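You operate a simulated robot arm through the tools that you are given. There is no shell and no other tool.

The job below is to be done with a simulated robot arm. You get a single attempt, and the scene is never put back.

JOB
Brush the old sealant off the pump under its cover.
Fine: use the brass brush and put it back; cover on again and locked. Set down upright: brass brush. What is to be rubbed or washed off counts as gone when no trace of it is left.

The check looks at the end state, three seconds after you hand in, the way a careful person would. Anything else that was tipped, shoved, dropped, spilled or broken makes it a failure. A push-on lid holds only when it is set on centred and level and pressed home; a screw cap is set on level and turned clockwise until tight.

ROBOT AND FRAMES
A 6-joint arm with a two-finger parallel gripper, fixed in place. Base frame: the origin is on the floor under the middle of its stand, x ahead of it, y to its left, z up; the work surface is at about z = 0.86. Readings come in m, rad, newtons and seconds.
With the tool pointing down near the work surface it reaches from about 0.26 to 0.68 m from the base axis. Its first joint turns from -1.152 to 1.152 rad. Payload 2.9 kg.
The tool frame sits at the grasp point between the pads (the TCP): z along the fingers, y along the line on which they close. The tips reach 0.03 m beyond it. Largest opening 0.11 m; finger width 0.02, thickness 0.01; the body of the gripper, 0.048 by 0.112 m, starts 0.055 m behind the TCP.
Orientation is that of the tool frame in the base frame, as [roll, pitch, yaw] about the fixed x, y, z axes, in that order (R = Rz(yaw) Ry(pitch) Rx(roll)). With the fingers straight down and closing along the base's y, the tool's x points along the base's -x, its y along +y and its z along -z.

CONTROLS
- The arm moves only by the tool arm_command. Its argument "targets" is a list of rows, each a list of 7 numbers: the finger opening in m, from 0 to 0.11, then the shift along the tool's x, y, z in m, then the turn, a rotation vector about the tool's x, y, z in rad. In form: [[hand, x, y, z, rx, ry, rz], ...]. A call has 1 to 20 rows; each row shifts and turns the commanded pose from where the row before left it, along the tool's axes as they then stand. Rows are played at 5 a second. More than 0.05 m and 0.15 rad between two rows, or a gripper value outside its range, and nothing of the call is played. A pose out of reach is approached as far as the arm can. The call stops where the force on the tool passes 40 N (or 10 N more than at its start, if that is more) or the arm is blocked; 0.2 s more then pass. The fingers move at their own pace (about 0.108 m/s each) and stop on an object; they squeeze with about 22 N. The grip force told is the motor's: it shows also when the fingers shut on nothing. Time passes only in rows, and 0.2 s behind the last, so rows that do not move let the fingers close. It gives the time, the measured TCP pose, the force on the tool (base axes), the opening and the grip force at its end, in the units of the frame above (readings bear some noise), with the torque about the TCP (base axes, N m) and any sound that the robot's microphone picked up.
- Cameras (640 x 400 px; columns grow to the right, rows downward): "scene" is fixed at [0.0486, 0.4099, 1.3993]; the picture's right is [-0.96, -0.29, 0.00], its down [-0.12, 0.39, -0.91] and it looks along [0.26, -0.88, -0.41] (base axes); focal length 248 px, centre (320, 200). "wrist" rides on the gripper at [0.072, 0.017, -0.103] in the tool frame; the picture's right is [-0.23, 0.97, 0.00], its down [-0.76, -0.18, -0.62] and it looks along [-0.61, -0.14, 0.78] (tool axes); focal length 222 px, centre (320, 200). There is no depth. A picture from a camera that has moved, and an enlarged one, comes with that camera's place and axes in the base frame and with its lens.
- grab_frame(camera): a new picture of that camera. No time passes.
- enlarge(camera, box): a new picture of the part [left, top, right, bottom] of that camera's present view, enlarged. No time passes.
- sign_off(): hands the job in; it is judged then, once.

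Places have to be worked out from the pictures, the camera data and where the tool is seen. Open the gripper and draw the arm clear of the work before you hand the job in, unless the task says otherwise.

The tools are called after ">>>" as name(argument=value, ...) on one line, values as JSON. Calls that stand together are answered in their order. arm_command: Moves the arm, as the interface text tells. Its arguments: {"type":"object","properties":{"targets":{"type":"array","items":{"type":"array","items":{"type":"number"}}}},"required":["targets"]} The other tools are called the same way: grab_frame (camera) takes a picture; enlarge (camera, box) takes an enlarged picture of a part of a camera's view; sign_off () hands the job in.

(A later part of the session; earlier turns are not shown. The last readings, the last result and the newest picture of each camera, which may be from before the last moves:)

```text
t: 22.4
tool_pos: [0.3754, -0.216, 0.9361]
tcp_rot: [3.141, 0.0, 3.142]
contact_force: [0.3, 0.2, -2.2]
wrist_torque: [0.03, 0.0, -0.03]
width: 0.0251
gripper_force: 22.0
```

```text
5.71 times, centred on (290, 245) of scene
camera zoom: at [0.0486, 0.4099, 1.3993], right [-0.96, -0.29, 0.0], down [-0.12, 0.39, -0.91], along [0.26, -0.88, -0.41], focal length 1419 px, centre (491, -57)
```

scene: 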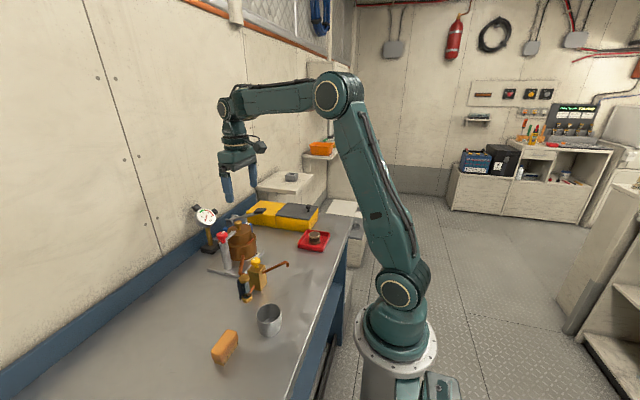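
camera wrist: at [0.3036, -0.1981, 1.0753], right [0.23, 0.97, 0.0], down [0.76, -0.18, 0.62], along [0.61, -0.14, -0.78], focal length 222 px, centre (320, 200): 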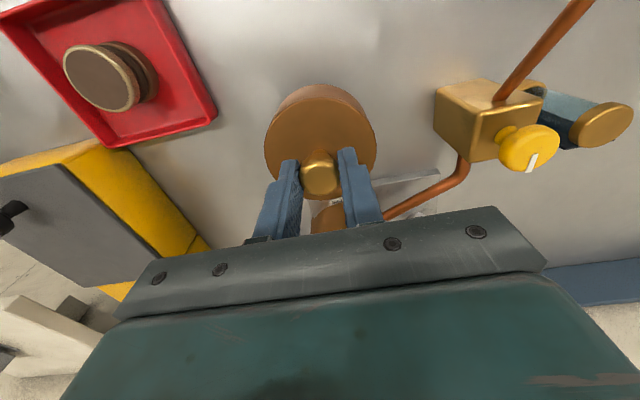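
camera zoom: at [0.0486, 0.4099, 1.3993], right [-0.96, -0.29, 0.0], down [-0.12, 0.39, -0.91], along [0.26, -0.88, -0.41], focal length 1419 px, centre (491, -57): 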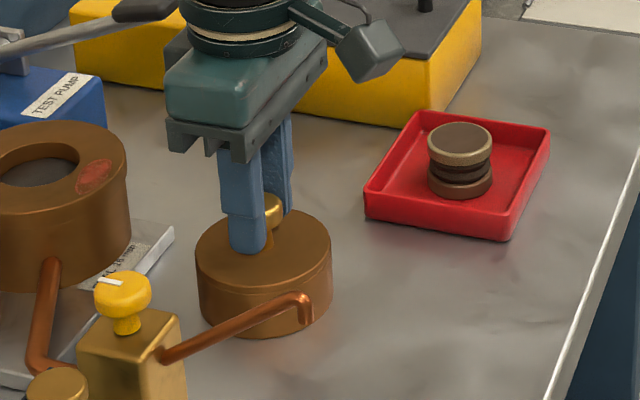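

Still hanging (force −2 N). I lower by 2 mm steps until it bears on the bench.

>>> arm_command(targets=[[0.0, 0, 0, 0.002, 0, 0, 0], [0.0, 0, 0, 0.0, 0, 0, 0]])

>>> arm_command(targets=[[0.0, 0, 0, 0.002, 0, 0, 0], [0.0, 0, 0, 0.0, 0, 0, 0]])

>>> arm_command(targets=[[0.0, 0, 0, 0.002, 0, 0, 0], [0.0, 0, 0, 0.0, 0, 0, 0]])

```text
t: 23.0
tool_pos: [0.3756, -0.2149, 0.9355]
tcp_rot: [-3.138, 0.001, -3.14]
contact_force: [0.5, 3.1, 14.1]
wrist_torque: [0.07, -0.01, -0.02]
width: 0.0248
gripper_force: 22.1
```

```text
t: 23.6
tool_pos: [0.3746, -0.2149, 0.9329]
tcp_rot: [3.141, 0.001, -3.139]
contact_force: [3.9, 4.8, 14.7]
wrist_torque: [0.2, -0.12, 0.0]
width: 0.0249
gripper_force: 22.6
```

```text
t: 24.2
tool_pos: [0.3744, -0.2155, 0.93]
tcp_rot: [-3.141, 0.001, 3.141]
contact_force: [1.5, 4.0, 15.0]
wrist_torque: [0.06, -0.07, -0.02]
width: 0.0249
gripper_force: 21.8
```

Contact came at TCP z ≈ 0.9355, so the cover stands on the bench (and the flange face is near z = 0.930). I open and rise.

>>> arm_command(targets=[[0.05, 0, 0, 0, 0, 0, 0], [0.05, 0, 0, 0, 0, 0, 0], [0.05, 0, 0, -0.03, 0, 0, 0], [0.05, 0, 0, -0.04, 0, 0, 0], [0.05, 0, 0, -0.04, 0, 0, 0], [0.05, 0, 0, -0.04, 0, 0, 0], [0.05, 0, 0, -0.03, 0, 0, 0], [0.05, 0, 0, 0, 0, 0, 0]])

>>> grab_frame(camera="wrist")

>>> enlarge(camera="wrist", box=[260, 60, 420, 210])

>>> enlarge(camera="scene", box=[200, 200, 340, 290])

```text
t: 26.0
tool_pos: [0.3751, -0.2141, 1.1085]
tcp_rot: [-3.14, -0.001, 3.14]
contact_force: [-0.2, -0.4, 0.3]
wrist_torque: [0.01, 0.02, -0.04]
width: 0.0502
gripper_force: 0.0
```

```text
taken
camera wrist: at [0.3028, -0.1979, 1.2126], right [0.23, 0.97, 0.0], down [0.76, -0.18, 0.62], along [0.61, -0.14, -0.78], focal length 222 px, centre (320, 200)
```

wrist: 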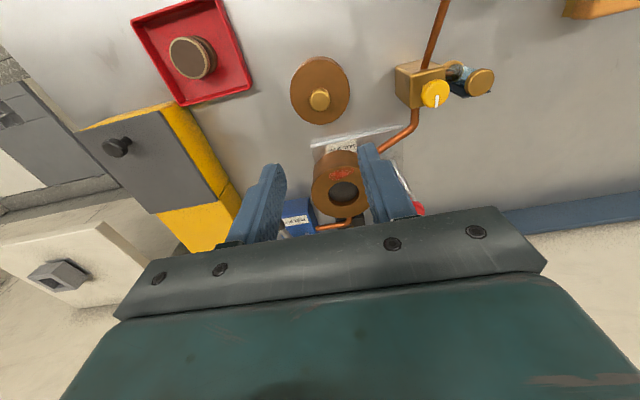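

```text
2.67 times, centred on (340, 135) of wrist
camera zoom: at [0.3028, -0.1979, 1.2126], right [0.23, 0.97, 0.0], down [0.76, -0.18, 0.62], along [0.61, -0.14, -0.78], focal length 592 px, centre (267, 373)
```

zoom: 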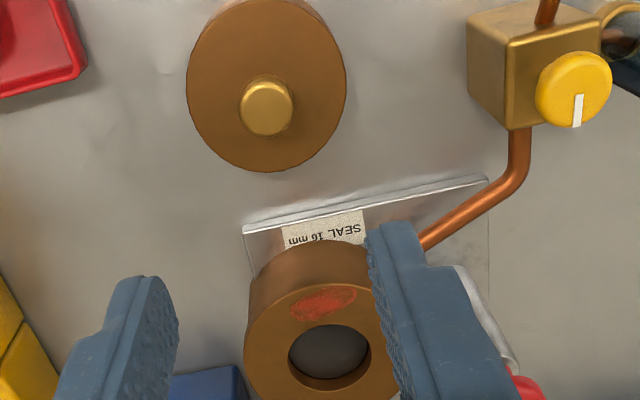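

```text
4.44 times, centred on (270, 245) of scene
camera zoom: at [0.0486, 0.4099, 1.3993], right [-0.96, -0.29, 0.0], down [-0.12, 0.39, -0.91], along [0.26, -0.88, -0.41], focal length 1104 px, centre (542, 0)
```

zoom: 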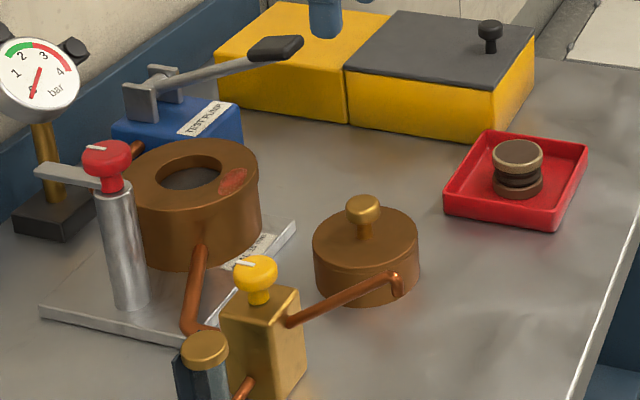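

The cover stands level on the bench. The sealant patch is about 40 x 20 mm, centred near (0.481, -0.208, 0.930) on the flange face. Next I go over to the brush to see its size and direction.

>>> arm_command(targets=[[0.08, 0.005, 0.04, 0, 0, 0, 0], [0.08, 0.005, 0.04, 0, 0, 0, 0], [0.08, 0.005, 0.04, 0, 0, 0, 0], [0.08, 0.005, 0.04, 0, 0, 0, 0], [0.08, 0.005, 0.04, 0, 0, 0, 0], [0.08, 0.005, 0.04, 0, 0, 0, 0], [0.08, 0.005, 0.04, 0, 0, 0, 0], [0.08, 0.005, 0.04, 0, 0, 0, 0], [0.08, 0, 0, 0, 0, 0, 0]])

>>> grab_frame(camera="wrist")

>>> enlarge(camera="wrist", box=[250, 40, 410, 180])

>>> enlarge(camera="scene", box=[195, 315, 265, 375])

```text
t: 28.0
tool_pos: [0.3332, 0.1077, 1.1119]
tcp_rot: [-3.141, 0.0, -3.142]
contact_force: [-0.8, -0.1, 0.5]
wrist_torque: [0.02, 0.0, -0.02]
width: 0.08
gripper_force: 0.0
```

```text
taken
camera wrist: at [0.2599, 0.1241, 1.215], right [0.23, 0.97, 0.0], down [0.76, -0.18, 0.62], along [0.61, -0.14, -0.78], focal length 222 px, centre (320, 200)
```

wrist: 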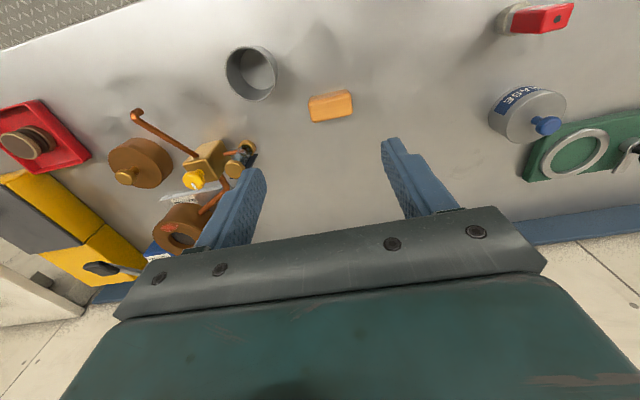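

```text
2.86 times, centred on (330, 110) of wrist
camera zoom: at [0.2599, 0.1241, 1.215], right [0.23, 0.97, 0.0], down [0.76, -0.18, 0.62], along [0.61, -0.14, -0.78], focal length 635 px, centre (291, 457)
```

zoom: 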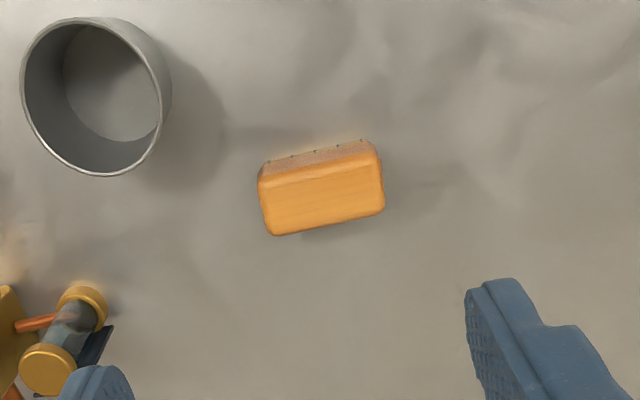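

```text
6.67 times, centred on (230, 345) of scene
camera zoom: at [0.0485, 0.4099, 1.3993], right [-0.96, -0.29, 0.0], down [-0.12, 0.39, -0.91], along [0.26, -0.88, -0.41], focal length 1656 px, centre (920, -767)
```

zoom: 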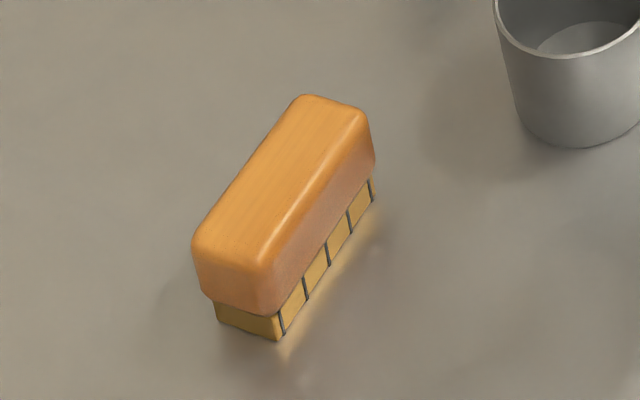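

The brush's wooden back is on top with brass bristles below. I also look at the items at the far left of the bench that just came into view, to be sure of the whole scene.

>>> enlarge(camera="wrist", box=[460, 0, 640, 220])

>>> enlarge(camera="wrist", box=[300, 80, 370, 135])

```text
1.82 times, centred on (550, 110) of wrist
camera zoom: at [0.2599, 0.1241, 1.215], right [0.23, 0.97, 0.0], down [0.76, -0.18, 0.62], along [0.61, -0.14, -0.78], focal length 404 px, centre (-98, 364)
```

zoom: 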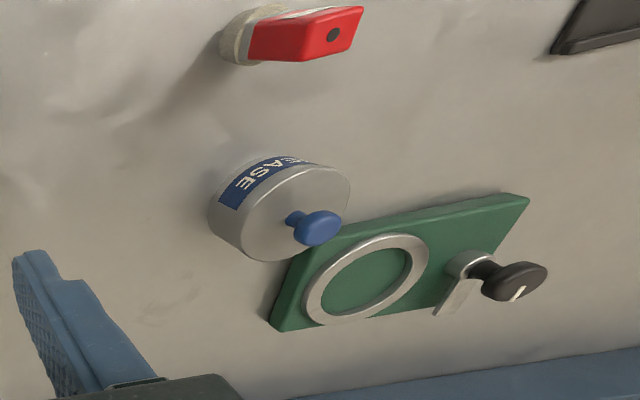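

```text
7.27 times, centred on (335, 108) of wrist
camera zoom: at [0.2599, 0.1241, 1.215], right [0.23, 0.97, 0.0], down [0.76, -0.18, 0.62], along [0.61, -0.14, -0.78], focal length 1615 px, centre (211, 873)
```

zoom: 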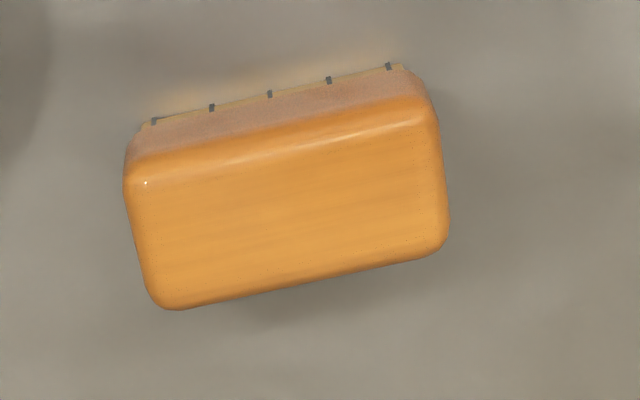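

The brush measures about 57 x 27 mm, about 38 mm high, long side along y, centred near (0.3525, 0.117). The hand's present direction suits gripping it end to end; I descend to just above it and check alignment.

>>> arm_command(targets=[[0.09, -0.0193, 0.0095, 0, 0, 0, 0], [0.09, 0, 0, 0.04, 0, 0, 0], [0.09, 0, 0, 0.04, 0, 0, 0], [0.09, 0, 0, 0.04, 0, 0, 0], [0.09, 0, 0, 0.035, 0, 0, 0], [0.09, 0, 0, 0, 0, 0, 0]])

>>> enlarge(camera="wrist", box=[200, 60, 440, 240])

>>> enlarge(camera="scene", box=[180, 290, 300, 390])

```text
t: 29.4
tool_pos: [0.3526, 0.1136, 0.9544]
tcp_rot: [3.141, 0.0, 3.141]
contact_force: [0.1, -0.4, -0.1]
wrist_torque: [0.02, -0.01, 0.01]
width: 0.09
gripper_force: 0.1
```

```text
2.22 times, centred on (320, 150) of wrist
camera zoom: at [0.2809, 0.1308, 1.0585], right [0.23, 0.97, 0.0], down [0.76, -0.18, 0.62], along [0.61, -0.14, -0.78], focal length 494 px, centre (320, 311)
```

zoom: 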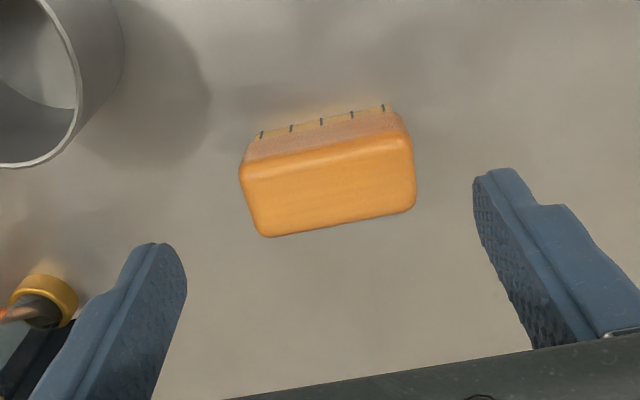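

```text
4.00 times, centred on (240, 340) of scene
camera zoom: at [0.0486, 0.4099, 1.3993], right [-0.96, -0.29, 0.0], down [-0.12, 0.39, -0.91], along [0.26, -0.88, -0.41], focal length 993 px, centre (640, -360)
```

zoom: 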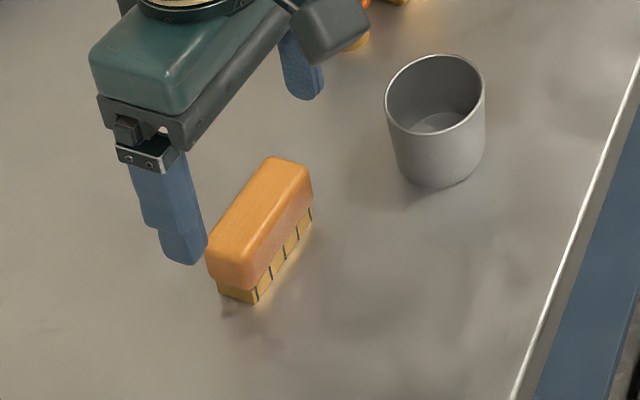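

Brush centre re-measured at about (0.3535, 0.118); hand is 4 mm short in y. I correct, descend to z = 0.902 and close.

>>> arm_command(targets=[[0.09, -0.0007, 0.0042, 0.02, 0, 0, 0], [0.09, 0, 0, 0.02, 0, 0, 0], [0.09, 0, 0, 0.0125, 0, 0, 0], [0.07, 0, 0, 0, 0, 0, 0], [0.05, 0, 0, 0, 0, 0, 0], [0.05, 0, 0, 0, 0, 0, 0]])

>>> enlarge(camera="scene", box=[180, 290, 300, 390])

>>> enlarge(camera="wrist", box=[200, 60, 440, 240])

```text
t: 30.8
tool_pos: [0.3529, 0.1168, 0.9026]
tcp_rot: [3.141, 0.0, 3.141]
contact_force: [-0.3, 0.3, 0.9]
wrist_torque: [-0.02, 0.02, -0.04]
width: 0.0595
gripper_force: 21.9
```

```text
4.00 times, centred on (240, 340) of scene
camera zoom: at [0.0486, 0.4099, 1.3993], right [-0.96, -0.29, 0.0], down [-0.12, 0.39, -0.91], along [0.26, -0.88, -0.41], focal length 993 px, centre (640, -360)
```

zoom: 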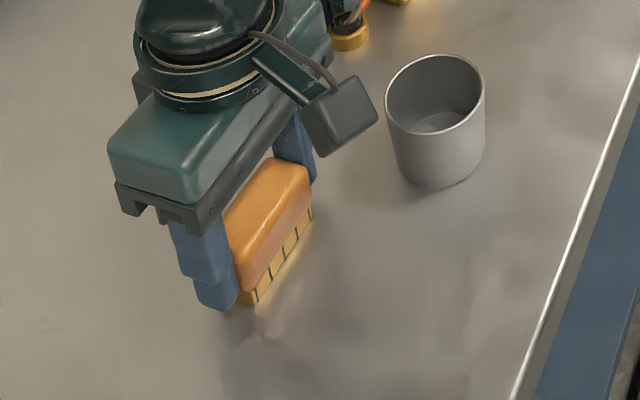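

```text
2.22 times, centred on (320, 150) of wrist
camera zoom: at [0.2812, 0.1348, 1.006], right [0.23, 0.97, 0.0], down [0.76, -0.18, 0.62], along [0.61, -0.14, -0.78], focal length 494 px, centre (320, 311)
```

zoom: 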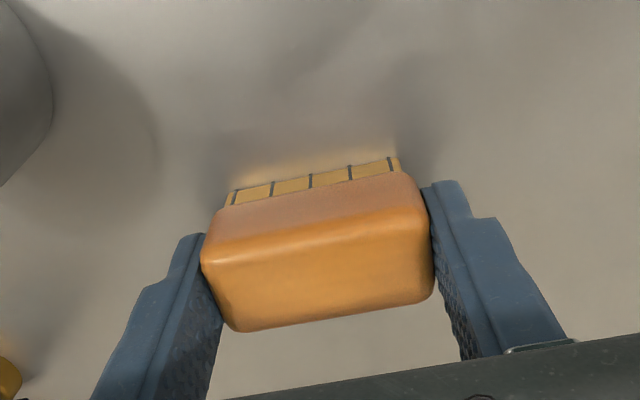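

Brush gripped (60 mm). I lift it straight up and carry it high over the rig to above the sealant patch.

>>> arm_command(targets=[[0.05, 0, 0, -0.02, 0, 0, 0], [0.05, 0, 0, -0.04, 0, 0, 0], [0.05, 0, 0, -0.045, 0, 0, 0], [0.05, 0, 0, -0.045, 0, 0, 0], [0.05, 0, 0, -0.045, 0, 0, 0], [0.05, -0.0159, -0.0406, 0, 0, 0, 0], [0.05, -0.0159, -0.0406, 0, 0, 0, 0], [0.05, -0.0159, -0.0406, 0, 0, 0, 0], [0.05, -0.0159, -0.0406, 0, 0, 0, 0], [0.05, -0.0159, -0.0406, 0, 0, 0, 0], [0.05, -0.0159, -0.0406, 0, 0, 0, 0], [0.05, -0.0159, -0.0406, 0, 0, 0, 0], [0.05, -0.0159, -0.0406, 0, 0, 0, 0], [0.05, 0, 0, 0, 0, 0, 0]])

>>> grab_frame(camera="wrist")

>>> enlarge(camera="scene", box=[200, 170, 320, 270])

```text
t: 33.8
tool_pos: [0.4828, -0.2051, 1.0983]
tcp_rot: [-3.141, 0.0, -3.141]
contact_force: [0.2, 0.6, -0.9]
wrist_torque: [0.01, 0.02, 0.0]
width: 0.0593
gripper_force: 21.8
```

```text
taken
camera wrist: at [0.4101, -0.1887, 1.2014], right [0.23, 0.97, 0.0], down [0.76, -0.18, 0.62], along [0.61, -0.14, -0.78], focal length 222 px, centre (320, 200)
```

wrist: 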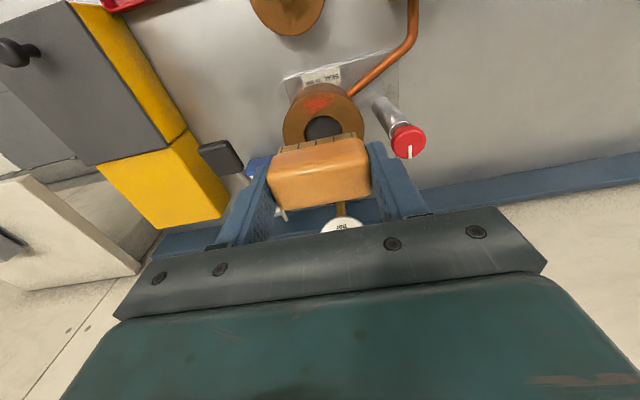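

```text
4.00 times, centred on (260, 220) of scene
camera zoom: at [0.0486, 0.4099, 1.3993], right [-0.96, -0.29, 0.0], down [-0.12, 0.39, -0.91], along [0.26, -0.88, -0.41], focal length 993 px, centre (560, 120)
```

zoom: 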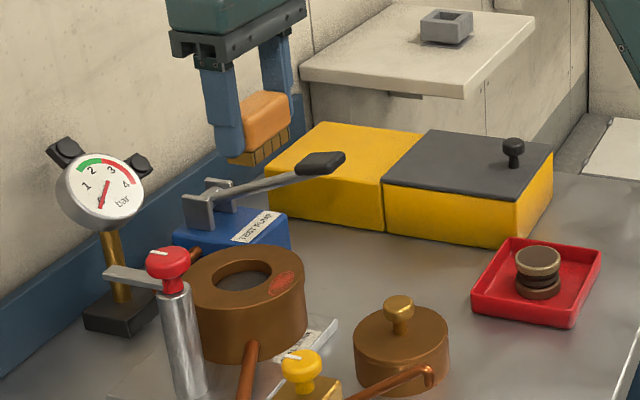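

I re-measure the patch from this closer view before touching down.

>>> enlarge(camera="wrist", box=[270, 60, 380, 150])

>>> enlarge(camera="scene", box=[235, 225, 285, 265])

```text
4.44 times, centred on (325, 105) of wrist
camera zoom: at [0.4101, -0.1887, 1.2014], right [0.23, 0.97, 0.0], down [0.76, -0.18, 0.62], along [0.61, -0.14, -0.78], focal length 987 px, centre (298, 622)
```

zoom: 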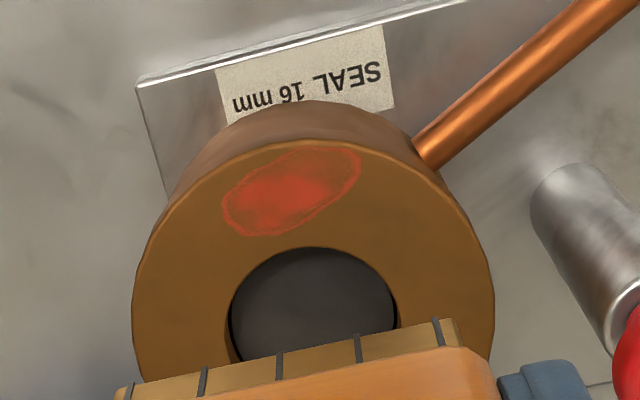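

```text
10.00 times, centred on (260, 245) of scene
camera zoom: at [0.0486, 0.4099, 1.3993], right [-0.96, -0.29, 0.0], down [-0.12, 0.39, -0.91], along [0.26, -0.88, -0.41], focal length 2483 px, centre (920, -250)
```

zoom: 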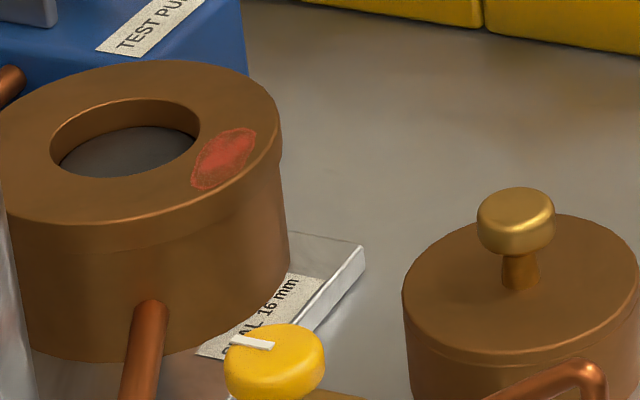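

Patch confirmed: x 0.473–0.490, y -0.226 to -0.188. The brush (60 x 27 mm) over (0.481, -0.207) covers it. I lower to a centimetre or so above the flange, then feel for contact.

>>> arm_command(targets=[[0.05, 0.0008, -0.001, 0.04, 0, 0, 0], [0.05, 0, 0, 0.04, 0, 0, 0], [0.05, 0, 0, 0.028, 0, 0, 0], [0.05, 0, 0, 0.008, 0, 0, 0], [0.05, 0, 0, 0, 0, 0, 0]])

>>> enlarge(camera="scene", box=[215, 200, 305, 270])

>>> enlarge(camera="wrist", box=[220, 60, 420, 240])

```text
t: 35.0
tool_pos: [0.4826, -0.2065, 0.9811]
tcp_rot: [-3.141, 0.0, 3.141]
contact_force: [0.1, 0.0, -0.4]
wrist_torque: [0.05, -0.01, -0.03]
width: 0.0593
gripper_force: 22.3
```

```text
5.71 times, centred on (260, 235) of scene
camera zoom: at [0.0486, 0.4099, 1.3993], right [-0.96, -0.29, 0.0], down [-0.12, 0.39, -0.91], along [0.26, -0.88, -0.41], focal length 1419 px, centre (663, 0)
```

zoom: 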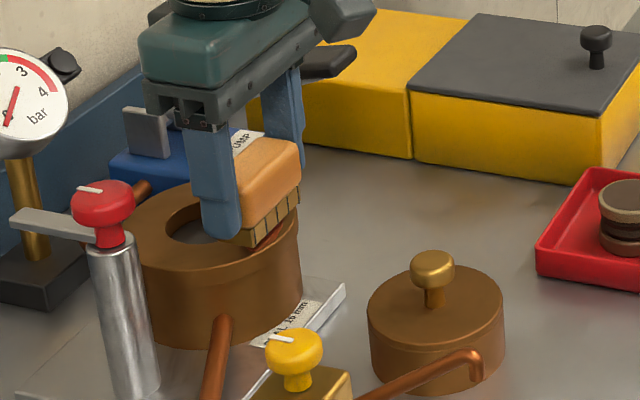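

```text
2.22 times, centred on (320, 150) of wrist
camera zoom: at [0.4089, -0.1894, 1.085], right [0.23, 0.97, 0.0], down [0.76, -0.18, 0.62], along [0.61, -0.14, -0.78], focal length 494 px, centre (320, 311)
```

zoom: 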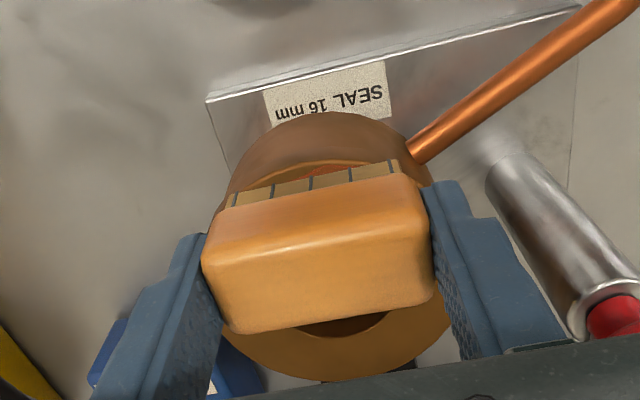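

Brush is squarely over the patch, bristles about 9 mm up. I lower in small steps to contact.

>>> arm_command(targets=[[0.05, 0.001, 0, 0.004, 0, 0, 0], [0.05, 0, 0, 0.003, 0, 0, 0], [0.05, 0, 0, 0, 0, 0, 0]])

>>> arm_command(targets=[[0.05, 0, 0, 0.002, 0, 0, 0], [0.05, 0, 0, 0, 0, 0, 0]])

```text
t: 35.8
tool_pos: [0.4799, -0.2076, 0.9729]
tcp_rot: [3.141, 0.0, -3.141]
contact_force: [0.6, 0.4, -0.5]
wrist_torque: [0.0, 0.0, 0.0]
width: 0.0595
gripper_force: 22.3
```

```text
t: 36.4
tool_pos: [0.4802, -0.2076, 0.9714]
tcp_rot: [-3.141, 0.002, -3.14]
contact_force: [0.0, 0.2, 6.4]
wrist_torque: [0.21, 0.06, 0.02]
width: 0.0594
gripper_force: 21.8
```

Contact at about 6 N. I brush with short strokes along y, then check force.

>>> arm_command(targets=[[0.05, 0, 0.008, 0.0005, 0, 0, 0], [0.05, 0, 0.008, 0, 0, 0, 0], [0.05, 0, -0.008, 0, 0, 0, 0], [0.05, 0, -0.008, 0, 0, 0, 0], [0.05, 0, -0.008, 0, 0, 0, 0], [0.05, 0, -0.008, 0, 0, 0, 0], [0.05, 0, 0.008, 0, 0, 0, 0], [0.05, 0, 0.008, 0, 0, 0, 0], [0.05, 0, 0, 0, 0, 0, 0]])

>>> enlarge(camera="scene", box=[215, 200, 305, 270])

>>> enlarge(camera="wrist", box=[220, 60, 420, 240])

```text
t: 38.4
tool_pos: [0.4792, -0.2079, 0.9708]
tcp_rot: [3.139, 0.0, -3.14]
contact_force: [-0.8, -3.7, 9.0]
wrist_torque: [-0.31, -0.06, -0.04]
width: 0.0595
gripper_force: 21.9
```

```text
5.71 times, centred on (260, 235) of scene
camera zoom: at [0.0484, 0.4099, 1.3993], right [-0.96, -0.29, 0.0], down [-0.12, 0.39, -0.91], along [0.26, -0.88, -0.41], focal length 1419 px, centre (663, 0)
```

zoom: 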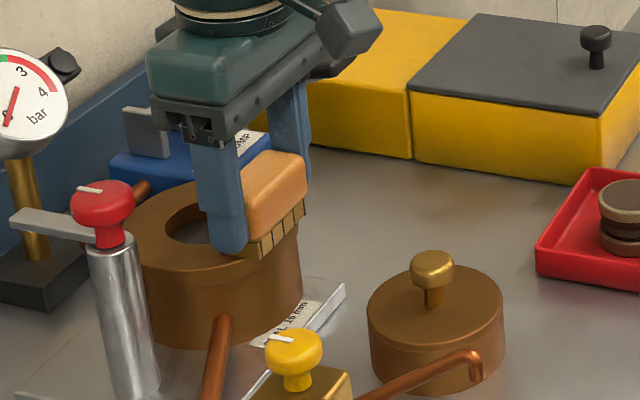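

```text
2.22 times, centred on (320, 150) of wrist
camera zoom: at [0.4067, -0.1906, 1.0751], right [0.23, 0.97, 0.0], down [0.76, -0.18, 0.62], along [0.61, -0.14, -0.78], focal length 494 px, centre (320, 311)
```

zoom: 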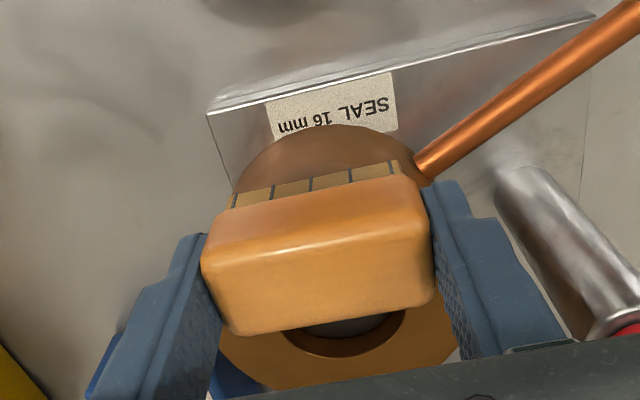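

Steady at 9 N and the brush holds square. I continue with strokes at slightly different x offsets to cover the whole patch and its margins.

>>> arm_command(targets=[[0.05, -0.005, 0.01, 0, 0, 0, 0], [0.05, 0, 0.008, 0, 0, 0, 0], [0.05, 0, -0.01, 0, 0, 0, 0], [0.05, 0, -0.01, 0, 0, 0, 0], [0.05, 0, -0.01, 0, 0, 0, 0], [0.05, 0, 0.01, 0, 0, 0, 0], [0.05, 0.004, 0.01, 0, 0, 0, 0], [0.05, 0, 0.01, 0, 0, 0, 0], [0.05, 0, -0.01, 0, 0, 0, 0], [0.05, 0, -0.01, 0, 0, 0, 0], [0.05, 0, -0.01, 0, 0, 0, 0], [0.05, 0.004, 0.01, 0, 0, 0, 0], [0.05, 0, 0.01, 0, 0, 0, 0], [0.05, 0, 0.01, 0, 0, 0, 0], [0.05, 0, -0.01, 0, 0, 0, 0], [0.05, 0, -0.01, 0, 0, 0, 0], [0.05, 0, -0.01, 0, 0, 0, 0], [0.05, 0, 0.012, 0, 0, 0, 0], [0.05, -0.003, 0, 0, 0, 0, 0]])

>>> enlarge(camera="wrist", box=[220, 60, 420, 240])

```text
t: 42.4
tool_pos: [0.4786, -0.2078, 0.9727]
tcp_rot: [-3.141, 0.0, -3.141]
contact_force: [0.3, 0.6, 0.2]
wrist_torque: [-0.02, 0.05, -0.03]
width: 0.0595
gripper_force: 22.0
```

```text
2.22 times, centred on (320, 150) of wrist
camera zoom: at [0.4066, -0.1904, 1.0757], right [0.23, 0.97, 0.0], down [0.76, -0.18, 0.62], along [0.61, -0.14, -0.78], focal length 494 px, centre (320, 311)
```

zoom: 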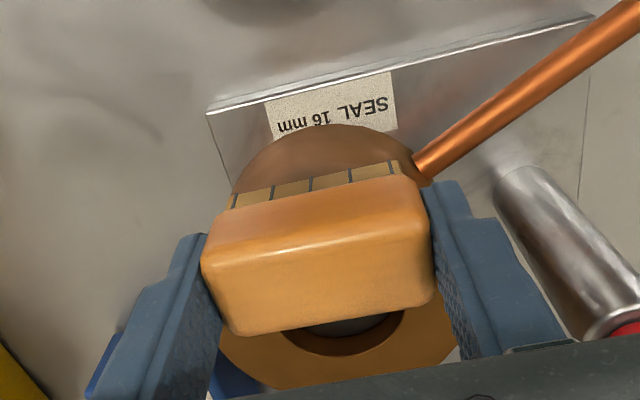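

Force has fallen to zero, so pressure was lost on the way. I lift and look at the patch and at how the brush sits in the fingers.

>>> arm_command(targets=[[0.05, 0, 0, -0.04, 0, 0, 0], [0.05, 0, 0, -0.04, 0, 0, 0], [0.05, 0, 0, -0.02, 0, 0, 0], [0.05, 0, 0, 0, 0, 0, 0]])

>>> enlarge(camera="wrist", box=[260, 60, 400, 180])

>>> enlarge(camera="scene", box=[215, 180, 305, 270])

>>> enlarge(camera="scene", box=[235, 225, 275, 260])

```text
t: 43.4
tool_pos: [0.4792, -0.2075, 1.0718]
tcp_rot: [3.141, 0.001, 3.141]
contact_force: [0.1, 0.3, -0.5]
wrist_torque: [0.01, 0.0, 0.03]
width: 0.0596
gripper_force: 21.3
```

```text
3.33 times, centred on (330, 120) of wrist
camera zoom: at [0.4068, -0.1902, 1.1759], right [0.23, 0.97, 0.0], down [0.76, -0.18, 0.62], along [0.61, -0.14, -0.78], focal length 740 px, centre (287, 467)
```

zoom: 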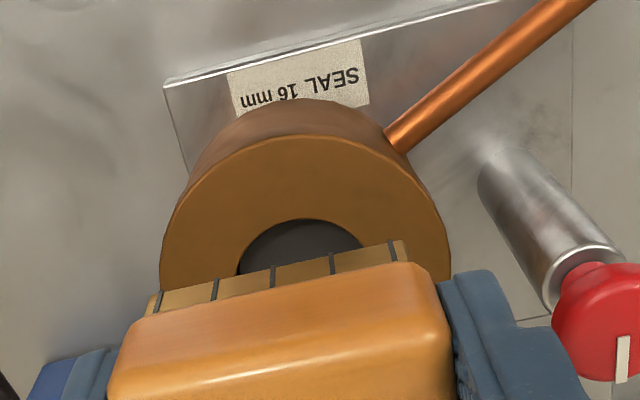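

```text
4.44 times, centred on (260, 225) of scene
camera zoom: at [0.0486, 0.4099, 1.3993], right [-0.96, -0.29, 0.0], down [-0.12, 0.39, -0.91], along [0.26, -0.88, -0.41], focal length 1104 px, centre (587, 89)
```

zoom: 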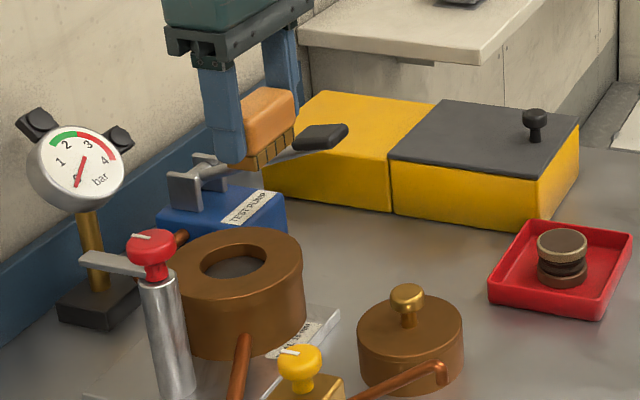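

```text
11.43 times, centred on (255, 242) of scene
camera zoom: at [0.0486, 0.4099, 1.3993], right [-0.96, -0.29, 0.0], down [-0.12, 0.39, -0.91], along [0.26, -0.88, -0.41], focal length 2838 px, centre (1063, -286)
```

zoom: 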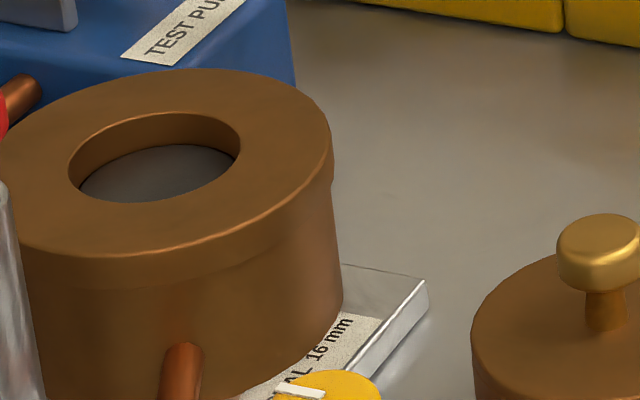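

The patch looks gone in both views. I check at higher magnification for faint traces.

>>> enlarge(camera="wrist", box=[290, 90, 370, 140])

>>> enlarge(camera="scene", box=[232, 228, 262, 248])

```text
8.00 times, centred on (330, 115) of wrist
camera zoom: at [0.4068, -0.1902, 1.1759], right [0.23, 0.97, 0.0], down [0.76, -0.18, 0.62], along [0.61, -0.14, -0.78], focal length 1777 px, centre (240, 880)
```

zoom: 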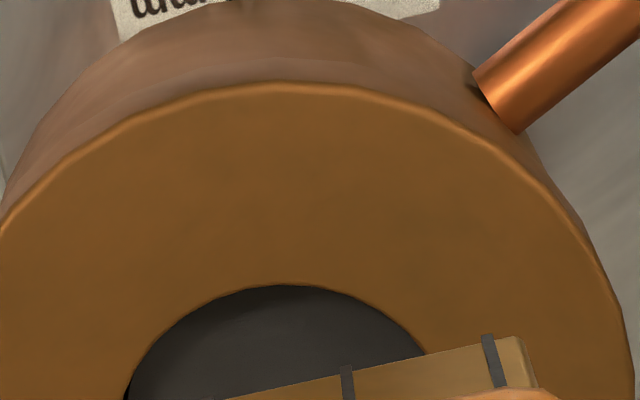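

```text
16.00 times, centred on (247, 238) of scene
camera zoom: at [0.0486, 0.4099, 1.3993], right [-0.96, -0.29, 0.0], down [-0.12, 0.39, -0.91], along [0.26, -0.88, -0.41], focal length 3974 px, centre (1488, -408)
```

zoom: 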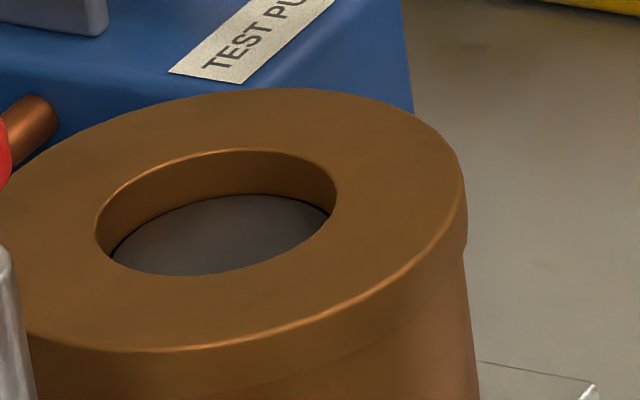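

Flange is uniformly clean. I carry the brush back along the same high path to its place at (0.353, 0.117).

>>> arm_command(targets=[[0.05, 0, 0, -0.03, 0, 0, 0], [0.05, 0.0158, 0.0406, 0, 0, 0, 0], [0.05, 0.0158, 0.0406, 0, 0, 0, 0], [0.05, 0.0158, 0.0406, 0, 0, 0, 0], [0.05, 0.0158, 0.0406, 0, 0, 0, 0], [0.05, 0.0158, 0.0406, 0, 0, 0, 0], [0.05, 0.0158, 0.0406, 0, 0, 0, 0], [0.05, 0.0158, 0.0406, 0, 0, 0, 0], [0.05, 0.0158, 0.0406, 0, 0, 0, 0], [0.05, 0, 0, 0.045, 0, 0, 0], [0.05, 0, 0, 0.045, 0, 0, 0], [0.05, 0, 0, 0.045, 0, 0, 0], [0.05, 0, 0, 0.03, 0, 0, 0], [0.05, 0, 0, 0, 0, 0, 0]])

>>> enlarge(camera="scene", box=[180, 280, 300, 390])

>>> enlarge(camera="wrist", box=[200, 60, 440, 240])

```text
t: 46.4
tool_pos: [0.3537, 0.1183, 0.9379]
tcp_rot: [-3.141, 0.0, -3.141]
contact_force: [0.1, 0.7, -0.7]
wrist_torque: [0.04, 0.04, -0.02]
width: 0.0595
gripper_force: 22.2
```

```text
3.64 times, centred on (240, 335) of scene
camera zoom: at [0.0486, 0.4099, 1.3993], right [-0.96, -0.29, 0.0], down [-0.12, 0.39, -0.91], along [0.26, -0.88, -0.41], focal length 903 px, centre (611, -291)
```

zoom: 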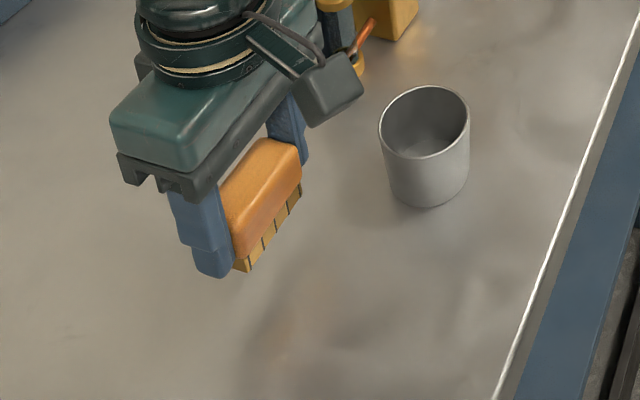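

```text
2.22 times, centred on (320, 150) of wrist
camera zoom: at [0.2814, 0.1353, 1.0422], right [0.23, 0.97, 0.0], down [0.76, -0.18, 0.62], along [0.61, -0.14, -0.78], focal length 494 px, centre (320, 311)
```

zoom: 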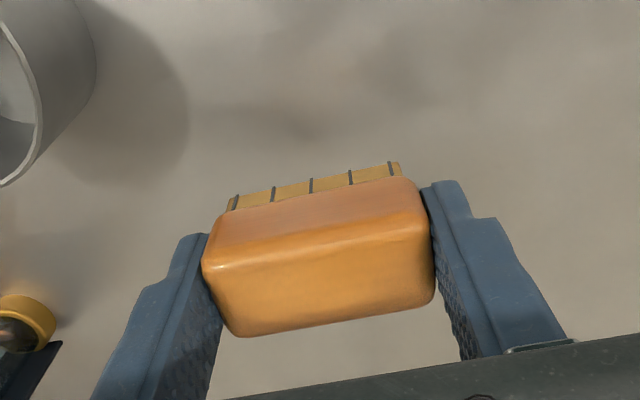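

The brush is over its old place, held nearly square. I lower to just above the bench and feel for contact.

>>> arm_command(targets=[[0.05, 0, 0, 0.015, 0, 0, 0], [0.05, 0, 0, 0.012, 0, 0, 0], [0.05, 0, 0, 0.005, 0, 0, 0], [0.05, 0, 0, 0, 0, 0, 0]])

>>> arm_command(targets=[[0.05, 0, 0, 0.002, 0, 0, 0], [0.05, 0, 0, 0, 0, 0, 0]])

```text
t: 47.4
tool_pos: [0.3518, 0.1172, 0.9038]
tcp_rot: [-3.141, -0.001, 3.14]
contact_force: [0.3, 0.5, -0.4]
wrist_torque: [0.03, 0.02, -0.01]
width: 0.0594
gripper_force: 22.4
```

```text
t: 48.0
tool_pos: [0.3518, 0.1173, 0.9015]
tcp_rot: [-3.14, 0.001, 3.141]
contact_force: [0.4, 0.1, -0.9]
wrist_torque: [-0.02, 0.05, 0.04]
width: 0.0595
gripper_force: 21.8
```

No contact yet (the brush slid up slightly in the grip while pressing). I continue in small steps.

>>> arm_command(targets=[[0.05, 0, 0, 0.0015, 0, 0, 0], [0.05, 0, 0, 0, 0, 0, 0]])

>>> arm_command(targets=[[0.05, 0, 0, 0.0015, 0, 0, 0], [0.05, 0, 0, 0, 0, 0, 0]])

>>> enlarge(camera="scene", box=[200, 310, 270, 380])

```text
t: 48.6
tool_pos: [0.3525, 0.117, 0.902]
tcp_rot: [3.141, 0.0, 3.141]
contact_force: [-2.4, 0.0, 10.7]
wrist_torque: [-0.02, 0.12, -0.03]
width: 0.0594
gripper_force: 22.0
```

```text
t: 49.2
tool_pos: [0.3531, 0.1186, 0.8988]
tcp_rot: [3.141, 0.001, -3.14]
contact_force: [-0.9, -2.1, 18.5]
wrist_torque: [-0.05, -0.03, -0.01]
width: 0.0598
gripper_force: 22.2
```

```text
5.71 times, centred on (235, 345) of scene
camera zoom: at [0.0483, 0.4098, 1.3993], right [-0.96, -0.29, 0.0], down [-0.12, 0.39, -0.91], along [0.26, -0.88, -0.41], focal length 1419 px, centre (806, -629)
```

zoom: 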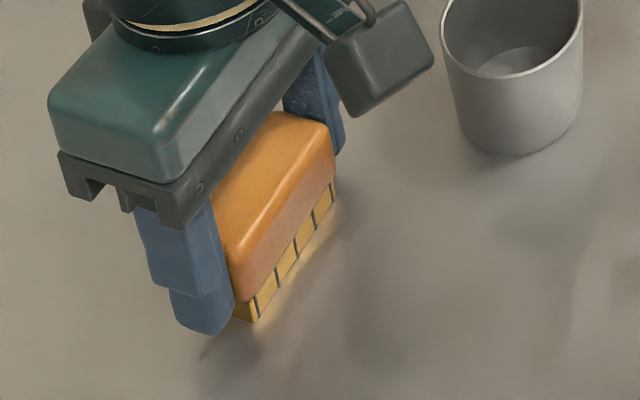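

The brush is bearing on the bench. I open the fingers and rise straight up.

>>> arm_command(targets=[[0.07, 0, 0, -0.001, 0, 0, 0], [0.09, 0, 0, 0, 0, 0, 0], [0.09, 0, 0, 0, 0, 0, 0], [0.09, 0, 0, -0.03, 0, 0, 0], [0.09, 0, 0, -0.04, 0, 0, 0], [0.09, 0, 0, -0.045, 0, 0, 0], [0.09, 0, 0, -0.045, 0, 0, 0], [0.09, 0, 0, -0.045, 0, 0, 0], [0.09, 0, 0, 0, 0, 0, 0]])

>>> enlarge(camera="scene", box=[195, 315, 265, 375])

>>> grab_frame(camera="wrist")

```text
t: 51.2
tool_pos: [0.3537, 0.1179, 1.104]
tcp_rot: [-3.141, -0.001, 3.142]
contact_force: [-0.3, -0.4, 0.5]
wrist_torque: [-0.01, 0.03, -0.02]
width: 0.09
gripper_force: 0.1
```

```text
6.67 times, centred on (230, 345) of scene
camera zoom: at [0.0486, 0.4099, 1.3993], right [-0.96, -0.29, 0.0], down [-0.12, 0.39, -0.91], along [0.26, -0.88, -0.41], focal length 1656 px, centre (920, -767)
```

zoom: 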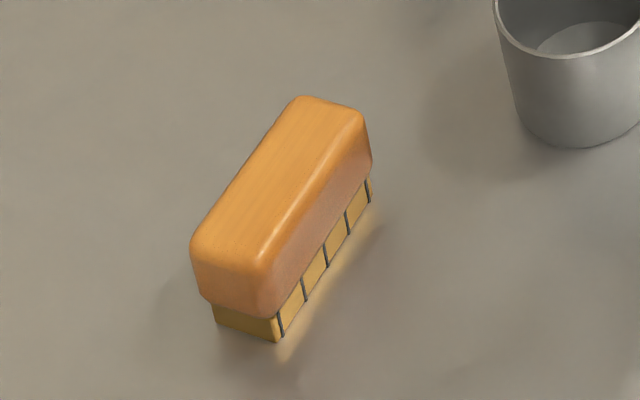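

```text
taken
camera wrist: at [0.2807, 0.1344, 1.2078], right [0.23, 0.97, 0.0], down [0.76, -0.18, 0.62], along [0.61, -0.14, -0.78], focal length 222 px, centre (320, 200)
```

wrist: 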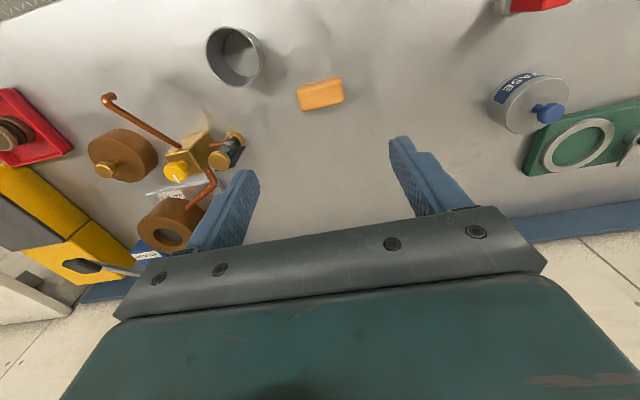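

The brush stands upright where it was. On the way back to the cover I stop above the pump with open fingers for a full look at the flange.

>>> arm_command(targets=[[0.11, -0.0123, -0.0411, -0.008, 0, 0, 0], [0.11, -0.0123, -0.0411, -0.008, 0, 0, 0], [0.11, -0.0123, -0.0411, -0.008, 0, 0, 0], [0.11, -0.0123, -0.0411, -0.008, 0, 0, 0], [0.11, -0.0123, -0.0411, -0.008, 0, 0, 0], [0.11, -0.0123, -0.0411, -0.008, 0, 0, 0], [0.11, -0.0123, -0.0411, -0.008, 0, 0, 0], [0.11, 0, 0, 0, 0, 0, 0]])

>>> grab_frame(camera="wrist")

>>> enlarge(camera="wrist", box=[250, 80, 370, 180])

```text
t: 53.0
tool_pos: [0.4386, -0.1719, 1.1614]
tcp_rot: [-3.141, 0.002, -3.14]
contact_force: [0.8, 0.2, 0.3]
wrist_torque: [0.0, 0.0, -0.01]
width: 0.11
gripper_force: 0.0
```

```text
taken
camera wrist: at [0.3657, -0.1551, 1.2657], right [0.23, 0.97, 0.0], down [0.76, -0.18, 0.62], along [0.61, -0.14, -0.78], focal length 222 px, centre (320, 200)
```

wrist: 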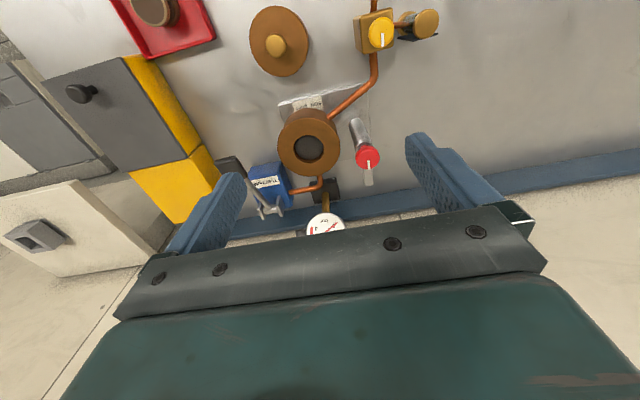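

```text
4.00 times, centred on (310, 130) of wrist
camera zoom: at [0.3657, -0.1551, 1.2657], right [0.23, 0.97, 0.0], down [0.76, -0.18, 0.62], along [0.61, -0.14, -0.78], focal length 888 px, centre (360, 480)
```

zoom: 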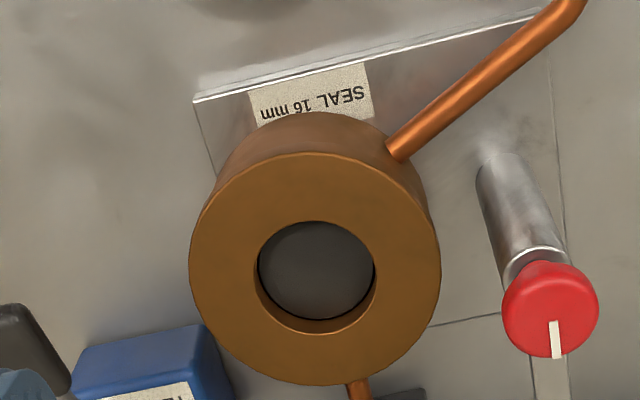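

The whole flange is clean. Now back over the cover: by my record of moves its knob lies at about (0.374, -0.216); I go above it and check before gripping.

>>> arm_command(targets=[[0.06, 0.0326, -0.0225, 0, 0, 0, 0], [0.06, 0.0325, -0.0225, 0, 0, 0, 0], [0.06, 0, 0, 0.04, 0, 0, 0], [0.06, 0, 0, 0.04, 0, 0, 0], [0.06, 0, 0, 0.04, 0, 0, 0], [0.06, 0, 0, 0.04, 0, 0, 0], [0.06, 0, 0, 0.035, 0, 0, 0], [0.06, 0, 0, 0, 0, 0, 0]])

>>> enlarge(camera="wrist", box=[220, 60, 420, 240])

>>> enlarge(camera="scene", box=[240, 190, 340, 280])

```text
t: 54.8
tool_pos: [0.3751, -0.2149, 0.965]
tcp_rot: [-3.141, 0.0, -3.141]
contact_force: [0.0, -0.5, -0.4]
wrist_torque: [-0.01, -0.01, 0.0]
width: 0.0599
gripper_force: 0.0
```

```text
2.22 times, centred on (320, 150) of wrist
camera zoom: at [0.3032, -0.1984, 1.0688], right [0.23, 0.97, 0.0], down [0.76, -0.18, 0.62], along [0.61, -0.14, -0.78], focal length 494 px, centre (320, 311)
```

zoom: 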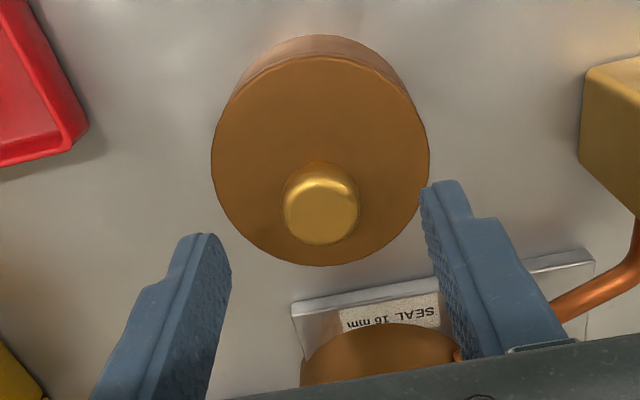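

```text
4.44 times, centred on (290, 235) of scene
camera zoom: at [0.0486, 0.4099, 1.3993], right [-0.96, -0.29, 0.0], down [-0.12, 0.39, -0.91], along [0.26, -0.88, -0.41], focal length 1104 px, centre (453, 44)
```

zoom: 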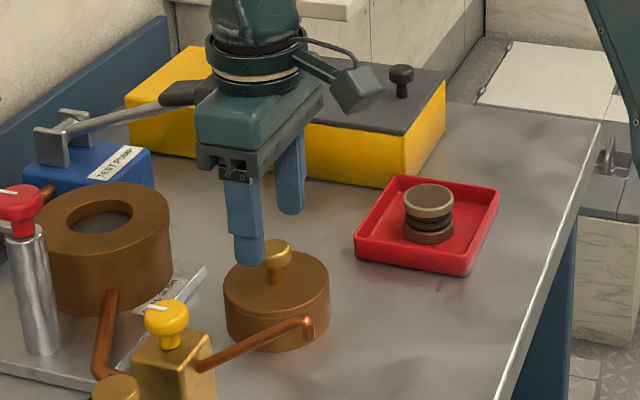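

The knob appears centred under the hand. I go down to z ≈ 0.934 and grip it.

>>> arm_command(targets=[[0.06, 0, 0, 0.015, 0, 0, 0], [0.06, 0, 0, 0.0155, 0, 0, 0], [0.04, 0, 0, 0, 0, 0, 0], [0.0, 0, 0, 0, 0, 0, 0], [0.0, 0, 0, 0, 0, 0, 0], [0.0, 0, 0, 0, 0, 0, 0]])

```text
t: 56.2
tool_pos: [0.374, -0.2139, 0.9352]
tcp_rot: [3.141, 0.0, -3.141]
contact_force: [-0.2, 0.6, -0.6]
wrist_torque: [0.02, -0.03, -0.02]
width: 0.0251
gripper_force: 21.9
```

Gripped at 25 mm. I lift it straight up, then retrace the exact shift to above the pump.

>>> arm_command(targets=[[0.0, 0, 0, -0.01, 0, 0, 0], [0.0, 0, 0, -0.03, 0, 0, 0], [0.0, 0, 0, -0.04, 0, 0, 0], [0.0, 0, 0, -0.04, 0, 0, 0], [0.0, 0, 0, -0.04, 0, 0, 0], [0.0, 0, 0, -0.03, 0, 0, 0], [0.0, -0.0366, 0.001, 0, 0, 0, 0], [0.0, -0.0366, 0.001, 0, 0, 0, 0], [0.0, -0.0366, 0.001, 0, 0, 0, 0], [0.0, -0.0366, 0, 0, 0, 0, 0], [0.0, 0, 0, 0, 0, 0, 0]])

>>> enlarge(camera="scene", box=[200, 160, 300, 260])

>>> grab_frame(camera="wrist")

```text
t: 58.6
tool_pos: [0.5228, -0.2112, 1.128]
tcp_rot: [3.141, 0.002, -3.14]
contact_force: [0.6, 0.1, -1.6]
wrist_torque: [0.0, 0.0, 0.03]
width: 0.0252
gripper_force: 21.8
```

```text
4.00 times, centred on (250, 210) of scene
camera zoom: at [0.0486, 0.4099, 1.3993], right [-0.96, -0.29, 0.0], down [-0.12, 0.39, -0.91], along [0.26, -0.88, -0.41], focal length 993 px, centre (600, 160)
```

zoom: 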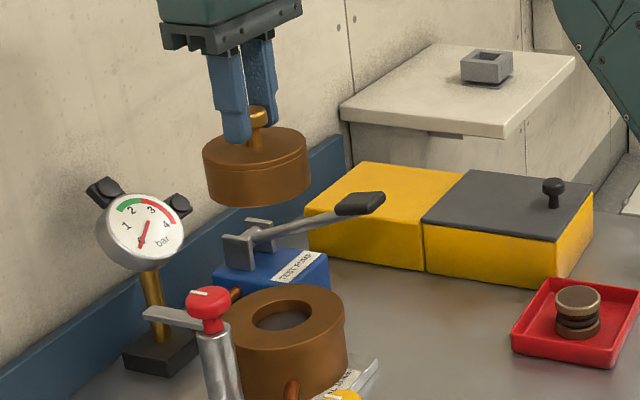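

```text
taken
camera wrist: at [0.4504, -0.1949, 1.2315], right [0.23, 0.97, 0.0], down [0.76, -0.18, 0.62], along [0.61, -0.14, -0.78], focal length 222 px, centre (320, 200)
```

wrist: 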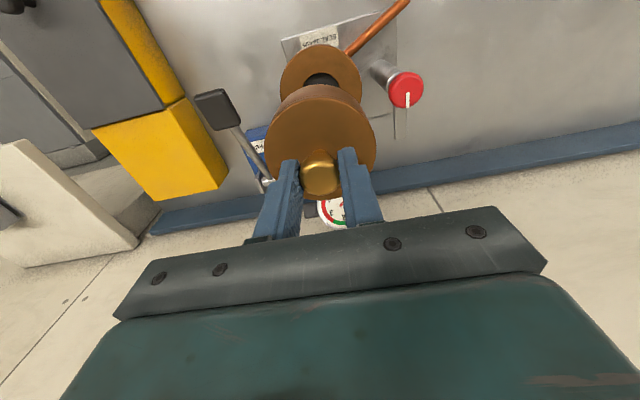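

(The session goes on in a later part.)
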